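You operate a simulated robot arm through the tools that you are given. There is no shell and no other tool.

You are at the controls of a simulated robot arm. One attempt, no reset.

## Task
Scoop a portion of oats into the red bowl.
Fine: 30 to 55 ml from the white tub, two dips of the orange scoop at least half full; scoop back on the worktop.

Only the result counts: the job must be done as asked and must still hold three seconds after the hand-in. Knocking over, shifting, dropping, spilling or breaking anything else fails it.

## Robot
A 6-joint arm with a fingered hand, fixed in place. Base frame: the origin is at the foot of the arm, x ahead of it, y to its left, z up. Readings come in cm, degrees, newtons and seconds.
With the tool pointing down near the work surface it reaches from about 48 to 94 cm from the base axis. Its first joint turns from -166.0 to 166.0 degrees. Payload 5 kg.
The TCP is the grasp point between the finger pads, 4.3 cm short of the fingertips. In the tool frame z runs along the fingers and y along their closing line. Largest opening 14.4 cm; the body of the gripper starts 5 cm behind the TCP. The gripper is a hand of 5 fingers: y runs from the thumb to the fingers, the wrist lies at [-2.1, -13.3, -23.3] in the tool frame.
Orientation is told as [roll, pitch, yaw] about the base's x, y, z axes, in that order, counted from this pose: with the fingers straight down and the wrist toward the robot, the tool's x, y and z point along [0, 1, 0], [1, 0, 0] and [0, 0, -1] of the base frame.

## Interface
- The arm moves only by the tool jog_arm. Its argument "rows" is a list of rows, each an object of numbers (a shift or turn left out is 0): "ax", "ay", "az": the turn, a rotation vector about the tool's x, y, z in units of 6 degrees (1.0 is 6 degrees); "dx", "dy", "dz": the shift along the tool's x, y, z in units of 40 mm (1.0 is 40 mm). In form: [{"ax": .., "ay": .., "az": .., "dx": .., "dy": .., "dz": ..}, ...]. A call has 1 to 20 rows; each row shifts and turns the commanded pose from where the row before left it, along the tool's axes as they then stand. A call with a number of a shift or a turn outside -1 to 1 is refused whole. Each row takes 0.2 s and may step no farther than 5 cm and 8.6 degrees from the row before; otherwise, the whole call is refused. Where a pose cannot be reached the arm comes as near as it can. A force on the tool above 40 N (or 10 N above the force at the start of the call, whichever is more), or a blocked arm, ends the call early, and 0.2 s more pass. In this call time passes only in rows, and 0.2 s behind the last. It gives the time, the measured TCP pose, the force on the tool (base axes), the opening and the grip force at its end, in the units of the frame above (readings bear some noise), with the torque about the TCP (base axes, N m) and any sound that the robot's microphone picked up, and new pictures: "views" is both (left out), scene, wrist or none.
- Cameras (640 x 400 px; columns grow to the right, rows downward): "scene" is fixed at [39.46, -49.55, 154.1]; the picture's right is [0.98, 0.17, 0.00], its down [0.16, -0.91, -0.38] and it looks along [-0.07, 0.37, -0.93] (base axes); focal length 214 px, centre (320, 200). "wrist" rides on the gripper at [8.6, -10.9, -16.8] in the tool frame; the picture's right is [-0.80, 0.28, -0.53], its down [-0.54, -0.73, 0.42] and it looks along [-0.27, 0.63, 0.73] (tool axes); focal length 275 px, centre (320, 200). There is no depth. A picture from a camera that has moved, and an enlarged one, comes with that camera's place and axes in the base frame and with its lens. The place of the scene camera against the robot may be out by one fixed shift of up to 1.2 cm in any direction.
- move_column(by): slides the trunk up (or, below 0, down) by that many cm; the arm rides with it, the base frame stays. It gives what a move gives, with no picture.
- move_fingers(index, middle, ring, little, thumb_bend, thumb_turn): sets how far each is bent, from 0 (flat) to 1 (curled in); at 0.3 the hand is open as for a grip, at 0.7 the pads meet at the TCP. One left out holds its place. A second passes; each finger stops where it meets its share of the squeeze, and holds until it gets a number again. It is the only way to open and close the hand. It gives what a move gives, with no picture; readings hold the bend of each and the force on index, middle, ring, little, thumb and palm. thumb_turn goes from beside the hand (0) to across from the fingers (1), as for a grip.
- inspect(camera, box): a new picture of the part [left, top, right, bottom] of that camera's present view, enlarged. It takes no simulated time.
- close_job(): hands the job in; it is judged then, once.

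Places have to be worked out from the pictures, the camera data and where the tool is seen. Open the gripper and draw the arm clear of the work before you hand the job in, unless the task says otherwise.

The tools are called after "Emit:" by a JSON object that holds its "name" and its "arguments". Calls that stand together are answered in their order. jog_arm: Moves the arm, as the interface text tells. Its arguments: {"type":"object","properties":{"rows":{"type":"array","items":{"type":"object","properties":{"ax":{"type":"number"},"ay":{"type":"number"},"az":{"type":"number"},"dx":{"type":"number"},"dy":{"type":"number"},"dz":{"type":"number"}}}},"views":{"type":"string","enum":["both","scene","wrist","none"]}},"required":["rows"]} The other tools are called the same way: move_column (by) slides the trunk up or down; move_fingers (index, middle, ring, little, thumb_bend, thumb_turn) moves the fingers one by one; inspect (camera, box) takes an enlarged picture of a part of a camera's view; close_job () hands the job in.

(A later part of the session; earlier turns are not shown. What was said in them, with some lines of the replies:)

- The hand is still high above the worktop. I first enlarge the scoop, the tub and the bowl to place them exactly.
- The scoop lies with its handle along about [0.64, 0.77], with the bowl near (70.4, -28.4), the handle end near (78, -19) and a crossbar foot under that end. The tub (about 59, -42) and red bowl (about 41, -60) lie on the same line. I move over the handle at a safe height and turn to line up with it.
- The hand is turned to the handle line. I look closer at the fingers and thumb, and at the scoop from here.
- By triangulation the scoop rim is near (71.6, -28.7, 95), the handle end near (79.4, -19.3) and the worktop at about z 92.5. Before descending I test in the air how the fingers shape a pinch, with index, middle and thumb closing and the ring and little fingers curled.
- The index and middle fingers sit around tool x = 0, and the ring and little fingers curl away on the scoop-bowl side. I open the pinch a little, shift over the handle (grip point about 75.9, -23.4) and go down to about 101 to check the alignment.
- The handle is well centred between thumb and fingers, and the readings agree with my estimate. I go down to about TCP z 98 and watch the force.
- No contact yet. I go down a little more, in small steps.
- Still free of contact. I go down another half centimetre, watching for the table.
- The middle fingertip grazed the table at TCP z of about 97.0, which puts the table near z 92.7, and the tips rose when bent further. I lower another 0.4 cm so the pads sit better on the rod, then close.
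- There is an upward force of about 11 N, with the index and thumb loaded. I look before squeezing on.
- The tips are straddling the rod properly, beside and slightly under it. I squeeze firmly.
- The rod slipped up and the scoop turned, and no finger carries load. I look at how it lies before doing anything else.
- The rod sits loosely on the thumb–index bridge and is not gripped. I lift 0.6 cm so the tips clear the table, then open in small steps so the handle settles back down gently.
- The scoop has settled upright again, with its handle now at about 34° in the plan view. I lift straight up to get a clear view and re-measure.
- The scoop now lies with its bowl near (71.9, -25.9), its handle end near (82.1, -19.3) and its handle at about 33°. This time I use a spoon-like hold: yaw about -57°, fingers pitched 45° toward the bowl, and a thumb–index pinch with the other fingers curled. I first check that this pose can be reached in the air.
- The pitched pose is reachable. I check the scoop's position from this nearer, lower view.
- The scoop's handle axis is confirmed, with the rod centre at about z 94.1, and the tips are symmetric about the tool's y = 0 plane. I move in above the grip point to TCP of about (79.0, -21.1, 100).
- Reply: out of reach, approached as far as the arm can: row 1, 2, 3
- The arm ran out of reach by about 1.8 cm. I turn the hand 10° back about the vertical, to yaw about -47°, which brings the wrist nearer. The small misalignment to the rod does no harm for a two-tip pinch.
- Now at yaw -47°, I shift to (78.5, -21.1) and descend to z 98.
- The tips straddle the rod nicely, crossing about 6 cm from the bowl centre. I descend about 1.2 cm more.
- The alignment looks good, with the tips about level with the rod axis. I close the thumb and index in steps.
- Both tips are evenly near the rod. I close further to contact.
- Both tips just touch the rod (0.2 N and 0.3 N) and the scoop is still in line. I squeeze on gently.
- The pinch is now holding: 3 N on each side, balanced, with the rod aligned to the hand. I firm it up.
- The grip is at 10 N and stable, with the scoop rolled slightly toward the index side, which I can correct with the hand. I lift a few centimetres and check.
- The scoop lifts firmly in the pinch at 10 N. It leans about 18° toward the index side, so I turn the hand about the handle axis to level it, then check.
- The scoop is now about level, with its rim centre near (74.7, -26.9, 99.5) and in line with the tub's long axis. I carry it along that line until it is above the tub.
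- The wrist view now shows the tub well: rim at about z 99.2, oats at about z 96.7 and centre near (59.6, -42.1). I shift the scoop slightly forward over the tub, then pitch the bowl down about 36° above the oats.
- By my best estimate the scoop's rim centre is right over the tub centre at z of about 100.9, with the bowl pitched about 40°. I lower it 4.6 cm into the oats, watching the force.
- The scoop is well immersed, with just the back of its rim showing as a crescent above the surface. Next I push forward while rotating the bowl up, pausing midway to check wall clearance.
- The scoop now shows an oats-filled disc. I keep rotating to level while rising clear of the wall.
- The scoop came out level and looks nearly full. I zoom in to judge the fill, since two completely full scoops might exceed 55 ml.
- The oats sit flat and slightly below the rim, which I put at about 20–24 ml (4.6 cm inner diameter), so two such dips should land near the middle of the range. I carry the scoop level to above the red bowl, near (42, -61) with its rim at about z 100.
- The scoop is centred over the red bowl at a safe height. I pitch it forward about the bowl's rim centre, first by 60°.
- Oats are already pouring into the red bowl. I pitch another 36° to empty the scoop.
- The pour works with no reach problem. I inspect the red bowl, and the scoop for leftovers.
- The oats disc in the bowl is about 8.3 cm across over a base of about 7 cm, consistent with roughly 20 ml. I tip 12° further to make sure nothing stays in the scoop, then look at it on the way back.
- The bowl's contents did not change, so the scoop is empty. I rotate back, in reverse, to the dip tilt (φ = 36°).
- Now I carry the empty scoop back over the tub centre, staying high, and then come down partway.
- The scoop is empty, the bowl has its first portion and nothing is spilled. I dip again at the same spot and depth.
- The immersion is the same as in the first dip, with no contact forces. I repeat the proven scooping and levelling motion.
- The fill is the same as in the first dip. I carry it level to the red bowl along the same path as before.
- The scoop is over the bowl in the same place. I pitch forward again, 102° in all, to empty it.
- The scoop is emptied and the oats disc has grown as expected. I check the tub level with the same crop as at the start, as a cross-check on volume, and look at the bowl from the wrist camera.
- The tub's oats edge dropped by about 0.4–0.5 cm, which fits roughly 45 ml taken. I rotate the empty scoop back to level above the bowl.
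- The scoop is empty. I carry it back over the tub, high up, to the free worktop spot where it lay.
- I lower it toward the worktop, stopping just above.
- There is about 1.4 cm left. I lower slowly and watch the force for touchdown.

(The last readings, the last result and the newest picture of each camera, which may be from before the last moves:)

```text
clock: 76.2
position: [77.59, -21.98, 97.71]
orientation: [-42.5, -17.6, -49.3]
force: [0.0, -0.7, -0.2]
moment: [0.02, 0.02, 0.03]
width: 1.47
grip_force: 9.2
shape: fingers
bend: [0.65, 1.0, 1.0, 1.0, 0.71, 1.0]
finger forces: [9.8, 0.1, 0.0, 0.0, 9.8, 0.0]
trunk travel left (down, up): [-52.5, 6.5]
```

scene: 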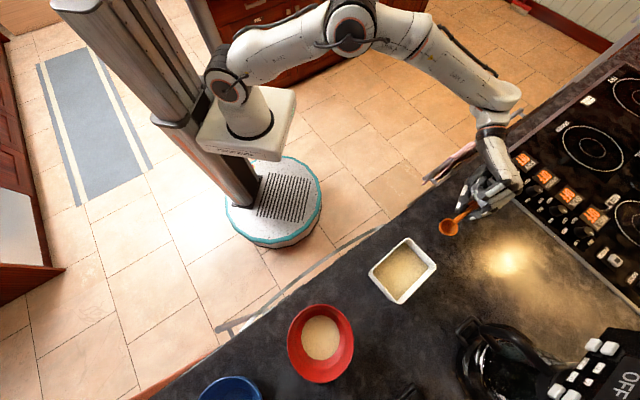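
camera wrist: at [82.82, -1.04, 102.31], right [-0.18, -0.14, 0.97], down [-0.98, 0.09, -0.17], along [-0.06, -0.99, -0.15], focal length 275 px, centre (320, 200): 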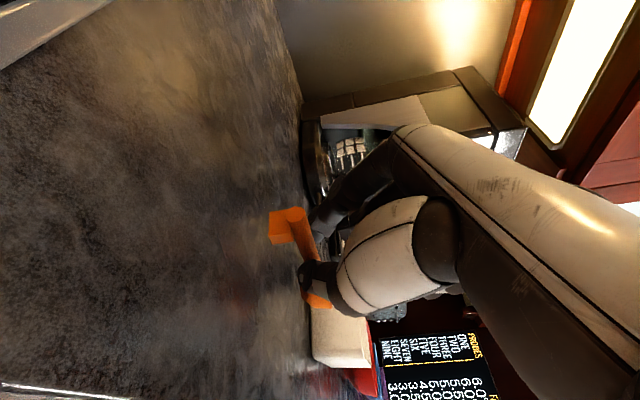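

No contact yet at 97.7. I continue in finer steps.

Emit:
{"name": "jog_arm", "arguments": {"rows": [{"dx": 0.032, "dy": -0.015, "dz": 0.035}, {"dx": 0.032, "dy": -0.015, "dz": 0.035}, {}], "views": "none"}}

Emit:
{"name": "inspect", "arguments": {"camera": "scene", "box": [420, 170, 530, 250]}}

Emit:
{"name": "inspect", "arguments": {"camera": "wrist", "box": [200, 150, 440, 390]}}

```text
clock: 77.0
position: [77.63, -21.82, 97.35]
orientation: [-42.5, -17.6, -49.4]
force: [-0.2, -0.1, 0.8]
moment: [0.0, 0.01, 0.0]
width: 1.46
grip_force: 9.9
shape: fingers
bend: [0.65, 1.0, 1.0, 1.0, 0.71, 1.0]
finger forces: [9.8, 0.1, 0.0, 0.0, 9.7, 0.0]
trunk travel left (down, up): [-52.5, 6.5]
```

```text
5.00 times, centred on (475, 210) of scene
camera zoom: at [39.46, -49.55, 154.1], right [0.98, 0.17, 0.0], down [0.16, -0.91, -0.38], along [-0.07, 0.37, -0.93], focal length 1072 px, centre (-455, 150)
```

zoom: 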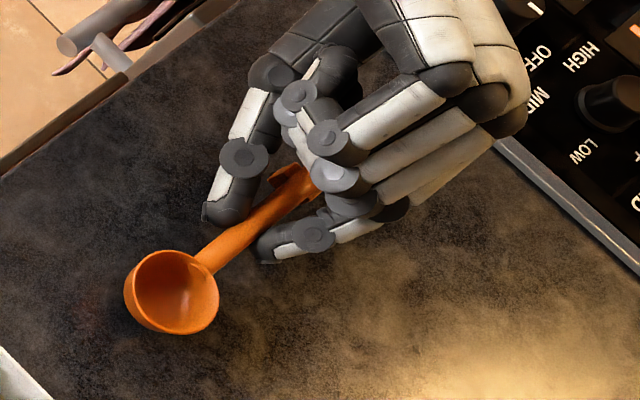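

```text
1.67 times, centred on (320, 270) of wrist
camera zoom: at [82.91, -0.96, 100.51], right [-0.18, -0.14, 0.97], down [-0.98, 0.09, -0.17], along [-0.06, -0.99, -0.15], focal length 459 px, centre (320, 83)
```

zoom: 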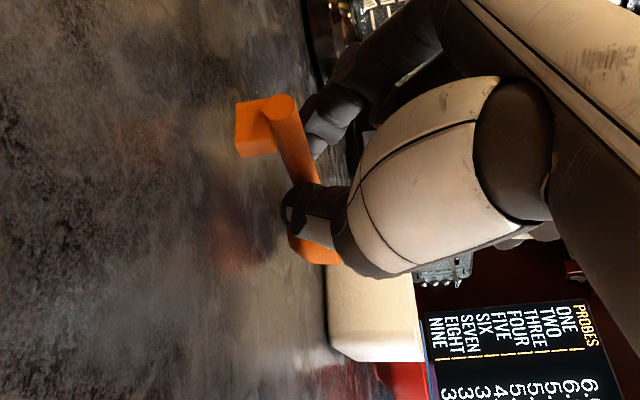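

It is very close now, with the reflection near. I lower a few more millimetres, stopping on contact.

Emit:
{"name": "jog_arm", "arguments": {"rows": [{"dx": 0.032, "dy": -0.015, "dz": 0.035}, {}], "views": "none"}}

Emit:
{"name": "jog_arm", "arguments": {"rows": [{"dx": 0.032, "dy": -0.015, "dz": 0.035}, {}], "views": "none"}}

Emit:
{"name": "jog_arm", "arguments": {"rows": [{"dx": 0.024, "dy": -0.011, "dz": 0.026}, {}], "views": "none"}}

```text
clock: 77.6
position: [77.54, -21.86, 97.26]
orientation: [-42.5, -17.6, -49.4]
force: [-0.9, -0.5, -0.7]
moment: [0.01, 0.02, -0.02]
width: 1.5
grip_force: 9.8
shape: fingers
bend: [0.65, 1.0, 1.0, 1.0, 0.71, 1.0]
finger forces: [9.8, 0.0, 0.0, 0.1, 9.9, 0.1]
trunk travel left (down, up): [-52.5, 6.5]
```

```text
clock: 78.2
position: [77.52, -21.82, 97.12]
orientation: [-42.6, -17.6, -49.3]
force: [-0.2, -0.6, 0.2]
moment: [0.01, -0.02, 0.03]
width: 1.47
grip_force: 10.1
shape: fingers
bend: [0.65, 1.0, 1.0, 1.0, 0.71, 1.0]
finger forces: [9.8, 0.1, 0.0, 0.1, 9.9, 0.1]
trunk travel left (down, up): [-52.5, 6.5]
```

```text
clock: 78.8
position: [77.54, -22.05, 96.8]
orientation: [-42.6, -17.6, -49.4]
force: [0.0, 0.3, 0.6]
moment: [0.04, 0.0, 0.0]
width: 1.44
grip_force: 10.0
shape: fingers
bend: [0.65, 1.0, 1.0, 1.0, 0.71, 1.0]
finger forces: [9.7, 0.0, 0.0, 0.1, 9.8, 0.0]
trunk travel left (down, up): [-52.5, 6.5]
```

Still no contact. I continue carefully, 2 mm at a time.

Emit:
{"name": "jog_arm", "arguments": {"rows": [{"dx": 0.032, "dy": -0.015, "dz": 0.035}, {}], "views": "none"}}

Emit:
{"name": "jog_arm", "arguments": {"rows": [{"dx": 0.032, "dy": -0.015, "dz": 0.035}, {}], "views": "none"}}

Emit:
{"name": "inspect", "arguments": {"camera": "wrist", "box": [220, 170, 340, 330]}}

Emit:
{"name": "inspect", "arguments": {"camera": "scene", "box": [420, 170, 530, 250]}}

```text
clock: 79.4
position: [77.61, -21.98, 96.67]
orientation: [-42.5, -17.6, -49.2]
force: [-0.3, 0.1, 0.1]
moment: [-0.01, 0.01, 0.03]
width: 1.48
grip_force: 9.8
shape: fingers
bend: [0.65, 1.0, 1.0, 1.0, 0.71, 1.0]
finger forces: [9.8, 0.0, 0.0, 0.1, 9.8, 0.0]
trunk travel left (down, up): [-52.5, 6.5]
```

```text
clock: 80.0
position: [77.64, -21.99, 96.43]
orientation: [-42.6, -17.6, -49.4]
force: [1.4, 0.0, 0.1]
moment: [-0.03, 0.03, 0.03]
width: 1.45
grip_force: 9.5
shape: fingers
bend: [0.65, 1.0, 1.0, 1.0, 0.71, 1.0]
finger forces: [9.9, 0.0, 0.0, 0.1, 10.0, 0.1]
trunk travel left (down, up): [-52.5, 6.5]
```

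```text
2.50 times, centred on (280, 250) of wrist
camera zoom: at [82.91, -1.02, 99.56], right [-0.18, -0.14, 0.97], down [-0.98, 0.09, -0.17], along [-0.06, -0.99, -0.15], focal length 688 px, centre (420, 75)
```

zoom: 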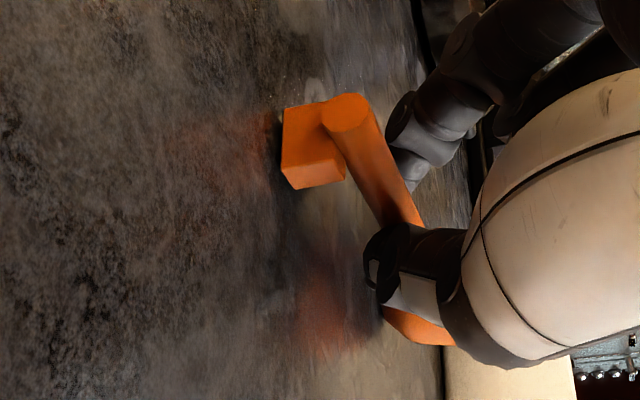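

```text
5.00 times, centred on (475, 210) of scene
camera zoom: at [39.46, -49.55, 154.1], right [0.98, 0.17, 0.0], down [0.16, -0.91, -0.38], along [-0.07, 0.37, -0.93], focal length 1072 px, centre (-455, 150)
```

zoom: 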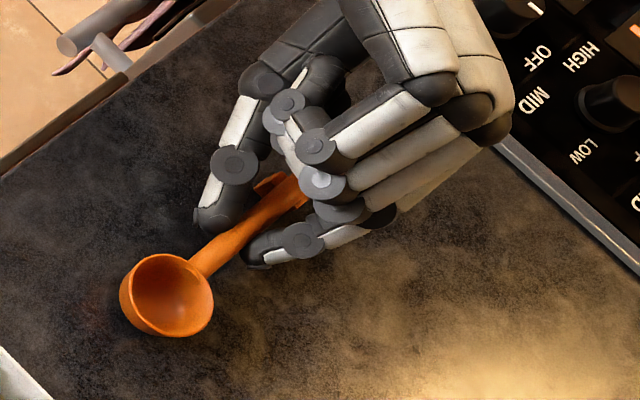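

The foot is practically on the table. I take two more small steps to feel contact.

Emit:
{"name": "jog_arm", "arguments": {"rows": [{"dx": 0.032, "dy": -0.015, "dz": 0.035}, {}], "views": "none"}}

Emit:
{"name": "jog_arm", "arguments": {"rows": [{"dx": 0.032, "dy": -0.015, "dz": 0.035}, {}], "views": "none"}}

```text
clock: 80.6
position: [77.62, -21.92, 96.31]
orientation: [-42.5, -17.7, -49.3]
force: [-2.3, -0.8, 3.1]
moment: [-0.14, 0.06, -0.02]
width: 1.47
grip_force: 9.8
shape: fingers
bend: [0.65, 1.0, 1.0, 1.0, 0.71, 1.0]
finger forces: [9.5, 0.0, 0.1, 0.1, 10.5, 0.1]
trunk travel left (down, up): [-52.5, 6.5]
```

```text
clock: 81.2
position: [77.6, -21.81, 96.19]
orientation: [-42.6, -17.7, -49.2]
force: [-0.7, 1.4, 9.8]
moment: [-0.21, 0.06, -0.09]
width: 1.48
grip_force: 10.8
shape: fingers
bend: [0.71, 1.0, 1.0, 1.0, 0.71, 1.0]
finger forces: [9.9, 0.0, 0.0, 0.0, 11.9, 0.0]
trunk travel left (down, up): [-52.5, 6.5]
```

Touchdown: about 10 N upward. I ease up 2 mm to relieve the pressure, then open the index first and the thumb after it.

Emit:
{"name": "jog_arm", "arguments": {"rows": [{"dx": -0.032, "dy": 0.015, "dz": -0.035}, {}], "views": "none"}}

Emit:
{"name": "move_fingers", "arguments": {"index": 0.64, "thumb_bend": 0.68}}

Emit:
{"name": "inspect", "arguments": {"camera": "scene", "box": [420, 170, 530, 250]}}

Emit:
{"name": "inspect", "arguments": {"camera": "wrist", "box": [220, 170, 340, 330]}}

```text
clock: 81.8
position: [77.53, -21.92, 96.3]
orientation: [-42.5, -17.6, -49.3]
force: [-0.4, 2.1, 5.0]
moment: [-0.09, 0.05, -0.05]
width: 1.46
grip_force: 10.1
shape: fingers
bend: [0.71, 1.0, 1.0, 1.0, 0.71, 1.0]
finger forces: [10.1, 0.1, 0.1, 0.0, 10.9, 0.0]
trunk travel left (down, up): [-52.5, 6.5]
```

```text
clock: 82.8
position: [77.56, -21.97, 96.29]
orientation: [-42.5, -17.6, -49.3]
force: [0.1, 0.8, -0.4]
moment: [0.02, -0.03, -0.03]
width: 2.15
grip_force: 0.1
shape: fingers
bend: [0.64, 1.0, 1.0, 1.0, 0.68, 1.0]
finger forces: [0.0, 0.1, 0.0, 0.0, 0.0, 0.1]
trunk travel left (down, up): [-52.5, 6.5]
```

```text
5.00 times, centred on (475, 210) of scene
camera zoom: at [39.46, -49.55, 154.1], right [0.98, 0.17, 0.0], down [0.16, -0.91, -0.38], along [-0.07, 0.37, -0.93], focal length 1072 px, centre (-455, 150)
```

zoom: 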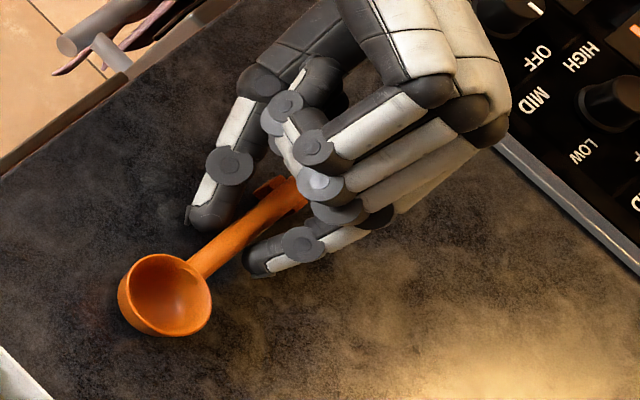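

```text
2.50 times, centred on (280, 250) of wrist
camera zoom: at [82.94, -0.99, 99.34], right [-0.18, -0.14, 0.97], down [-0.98, 0.09, -0.17], along [-0.06, -0.99, -0.15], focal length 688 px, centre (420, 75)
```

zoom: 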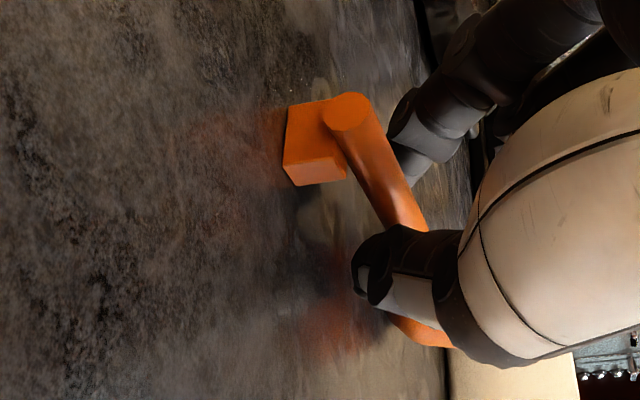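

The scoop is released and standing on the worktop. I open wider, watching that the thumb does not press the table.

Emit:
{"name": "move_fingers", "arguments": {"index": 0.52, "thumb_bend": 0.63}}

Emit:
{"name": "inspect", "arguments": {"camera": "scene", "box": [420, 170, 530, 250]}}

Emit:
{"name": "inspect", "arguments": {"camera": "wrist", "box": [220, 170, 340, 330]}}

```text
clock: 83.8
position: [77.6, -21.88, 96.26]
orientation: [-42.5, -17.6, -49.3]
force: [1.3, 0.3, 2.3]
moment: [0.02, 0.03, 0.02]
width: 4.97
grip_force: 1.5
shape: fingers
bend: [0.52, 1.0, 1.0, 1.0, 0.64, 1.0]
finger forces: [0.1, 0.0, 0.0, 0.0, 2.4, 0.0]
trunk travel left (down, up): [-52.5, 6.5]
```

```text
5.00 times, centred on (475, 210) of scene
camera zoom: at [39.46, -49.55, 154.1], right [0.98, 0.17, 0.0], down [0.16, -0.91, -0.38], along [-0.07, 0.37, -0.93], focal length 1072 px, centre (-455, 150)
```

zoom: 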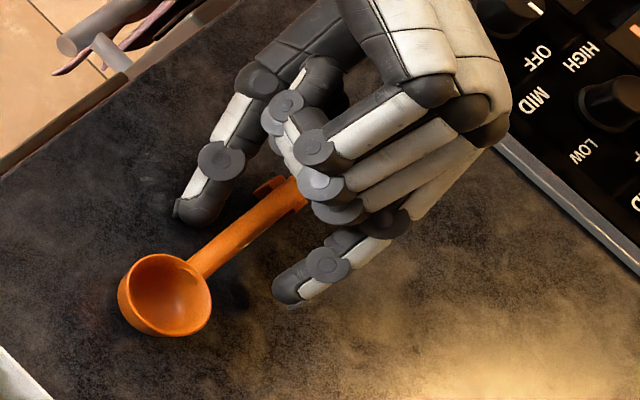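

```text
2.50 times, centred on (280, 250) of wrist
camera zoom: at [82.95, -0.99, 99.37], right [-0.18, -0.14, 0.97], down [-0.98, 0.09, -0.17], along [-0.06, -0.99, -0.15], focal length 688 px, centre (420, 75)
```

zoom: 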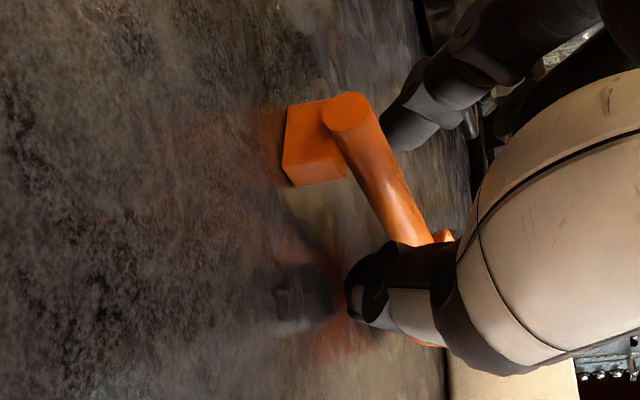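

The thumb only rests lightly beside the rod now. I lift away, shifting slightly toward the thumb side so the rod stays clear, and then go straight up.

Emit:
{"name": "jog_arm", "arguments": {"rows": [{"dx": -0.069, "dy": -0.072, "dz": -0.075}, {"dx": -0.08, "dy": 0.038, "dz": -0.088}, {"dx": -0.16, "dy": 0.076, "dz": -0.176}, {"dx": -0.16, "dy": 0.076, "dz": -0.176}, {}]}}

Emit:
{"name": "inspect", "arguments": {"camera": "scene", "box": [420, 170, 530, 250]}}

```text
clock: 85.0
position: [77.09, -21.62, 99.04]
orientation: [-42.6, -17.6, -49.3]
force: [-0.4, 0.1, 0.2]
moment: [0.0, 0.0, -0.01]
width: 5.11
grip_force: 0.1
shape: fingers
bend: [0.52, 1.0, 1.0, 1.0, 0.63, 1.0]
finger forces: [0.1, 0.0, 0.1, 0.0, 0.0, 0.1]
trunk travel left (down, up): [-52.5, 6.5]
camera wrist: at [82.54, -0.6, 102.11], right [-0.18, -0.14, 0.97], down [-0.98, 0.09, -0.17], along [-0.06, -0.99, -0.15], focal length 275 px, centre (320, 200)
```

scene: 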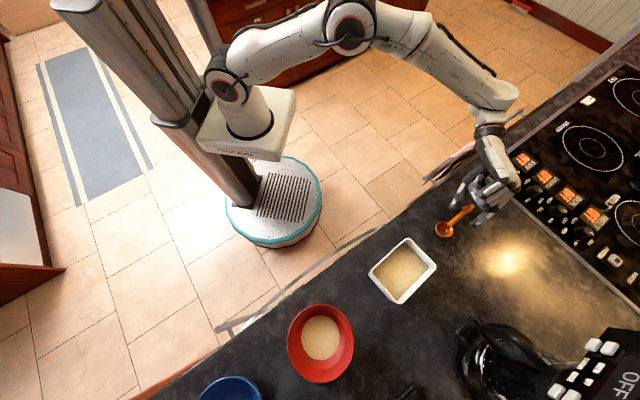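
wrist: 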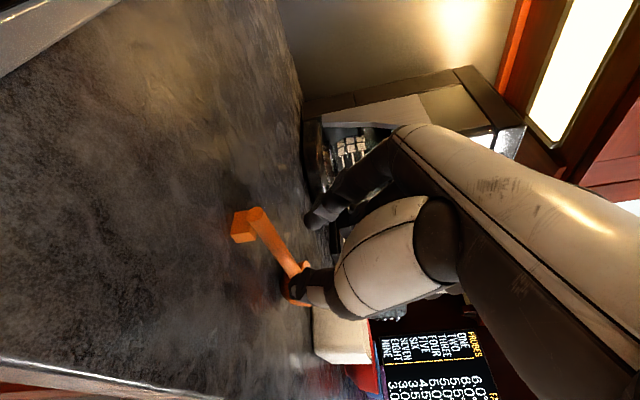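

```text
5.00 times, centred on (475, 210) of scene
camera zoom: at [39.46, -49.55, 154.1], right [0.98, 0.17, 0.0], down [0.16, -0.91, -0.38], along [-0.07, 0.37, -0.93], focal length 1072 px, centre (-455, 150)
```

zoom: 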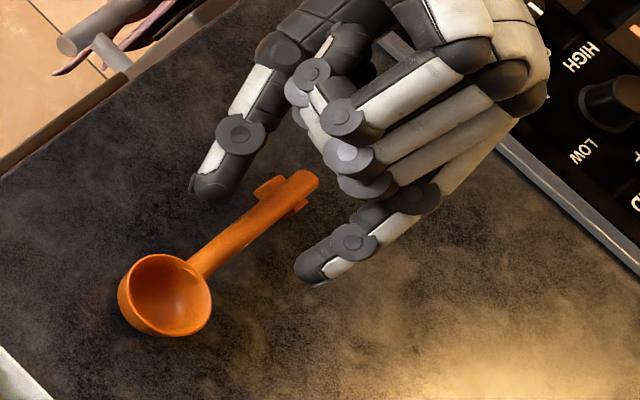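

The scoop stands upright on the worktop and the hand is free of it. I raise and draw back clear, then open the hand.

Emit:
{"name": "jog_arm", "arguments": {"rows": [{"dx": -0.32, "dy": 0.152, "dz": -0.352}, {"dx": -0.48, "dy": 0.228, "dz": -0.528}, {"dx": -0.689, "dy": 0.041, "dz": -0.42}, {"dx": -0.689, "dy": 0.041, "dz": -0.42}, {"dx": -0.689, "dy": 0.041, "dz": -0.42}, {"dx": -0.689, "dy": 0.041, "dz": -0.42}, {"dx": -0.689, "dy": 0.041, "dz": -0.42}, {}], "views": "scene"}}

Emit:
{"name": "move_fingers", "arguments": {"index": 0.3, "middle": 0.3, "ring": 0.3, "little": 0.3, "thumb_bend": 0.3}}

Emit:
{"name": "inspect", "arguments": {"camera": "scene", "box": [240, 180, 520, 400]}}

Emit:
{"name": "inspect", "arguments": {"camera": "scene", "box": [270, 290, 370, 400]}}

```text
clock: 86.8
position: [71.41, -21.43, 119.14]
orientation: [-42.5, -17.6, -49.2]
force: [-0.2, 0.1, 0.5]
moment: [0.01, 0.0, 0.02]
width: 5.13
grip_force: 0.0
shape: fingers
bend: [0.52, 1.0, 1.0, 1.0, 0.63, 1.0]
finger forces: [0.1, 0.0, 0.1, 0.1, 0.0, 0.1]
trunk travel left (down, up): [-52.5, 6.5]
```

scene: 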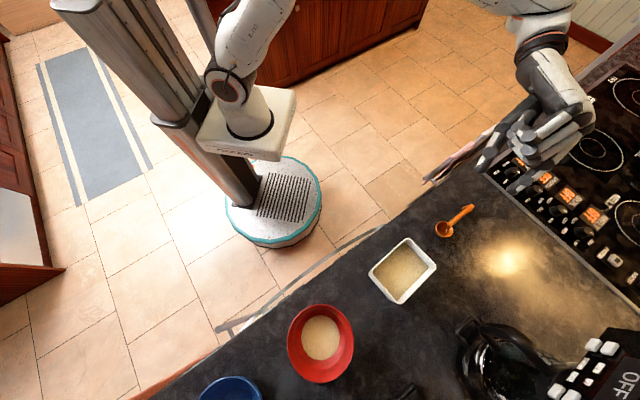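

```text
clock: 87.8
position: [71.43, -21.46, 119.07]
orientation: [-42.5, -17.7, -49.3]
force: [-0.2, -0.3, 0.1]
moment: [-0.03, 0.03, 0.0]
width: 14.92
grip_force: 0.0
shape: fingers
bend: [0.3, 0.3, 0.3, 0.3, 0.3, 0.98]
finger forces: [0.0, 0.0, 0.0, 0.0, 0.0, 0.1]
trunk travel left (down, up): [-52.5, 6.5]
```

```text
1.82 times, centred on (380, 290) of scene
camera zoom: at [39.46, -49.55, 154.1], right [0.98, 0.17, 0.0], down [0.16, -0.91, -0.38], along [-0.07, 0.37, -0.93], focal length 390 px, centre (211, 36)
```

zoom: 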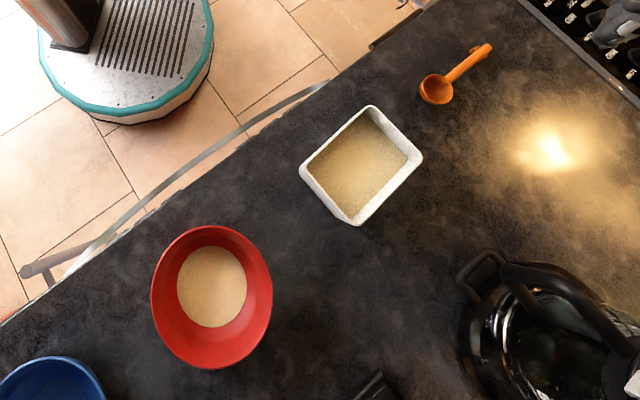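

```text
3.64 times, centred on (320, 345) of scene
camera zoom: at [39.46, -49.55, 154.1], right [0.98, 0.17, 0.0], down [0.16, -0.91, -0.38], along [-0.07, 0.37, -0.93], focal length 780 px, centre (320, -327)
```

zoom: 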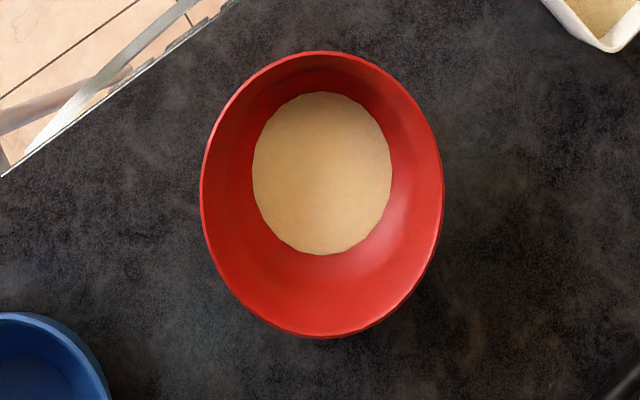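

Everything stands in place: two equal, nearly full scoops are in the red bowl (about 40–48 ml by my estimate), and the tub and bowl have not moved. I see no spills, the scoop is on the worktop, and the hand is open and well clear. I hand the job in.

Emit:
{"name": "close_job", "arguments": {}}

```text
The job is handed in.
```

The job is handed in. The red bowl holds two dips of oats from the white tub, and the orange scoop is back on the worktop.

- **Amount:** I estimate 40 to 48 ml in the bowl. Each dip filled the scoop to just below its rim, well over half. I worked this out from the pictures rather than measuring it. The drop in the tub's oats fits a similar amount.
- **Scoop:** My first attempt at gripping it slipped, and the scoop turned a little on the worktop. The second grip held for both dips. It now stands upright close to where it first lay.
- **Everything else:** In the final pictures the tub and red bowl had not moved, and I saw no spilled oats. The hand is open and the arm is drawn up clear of the work.
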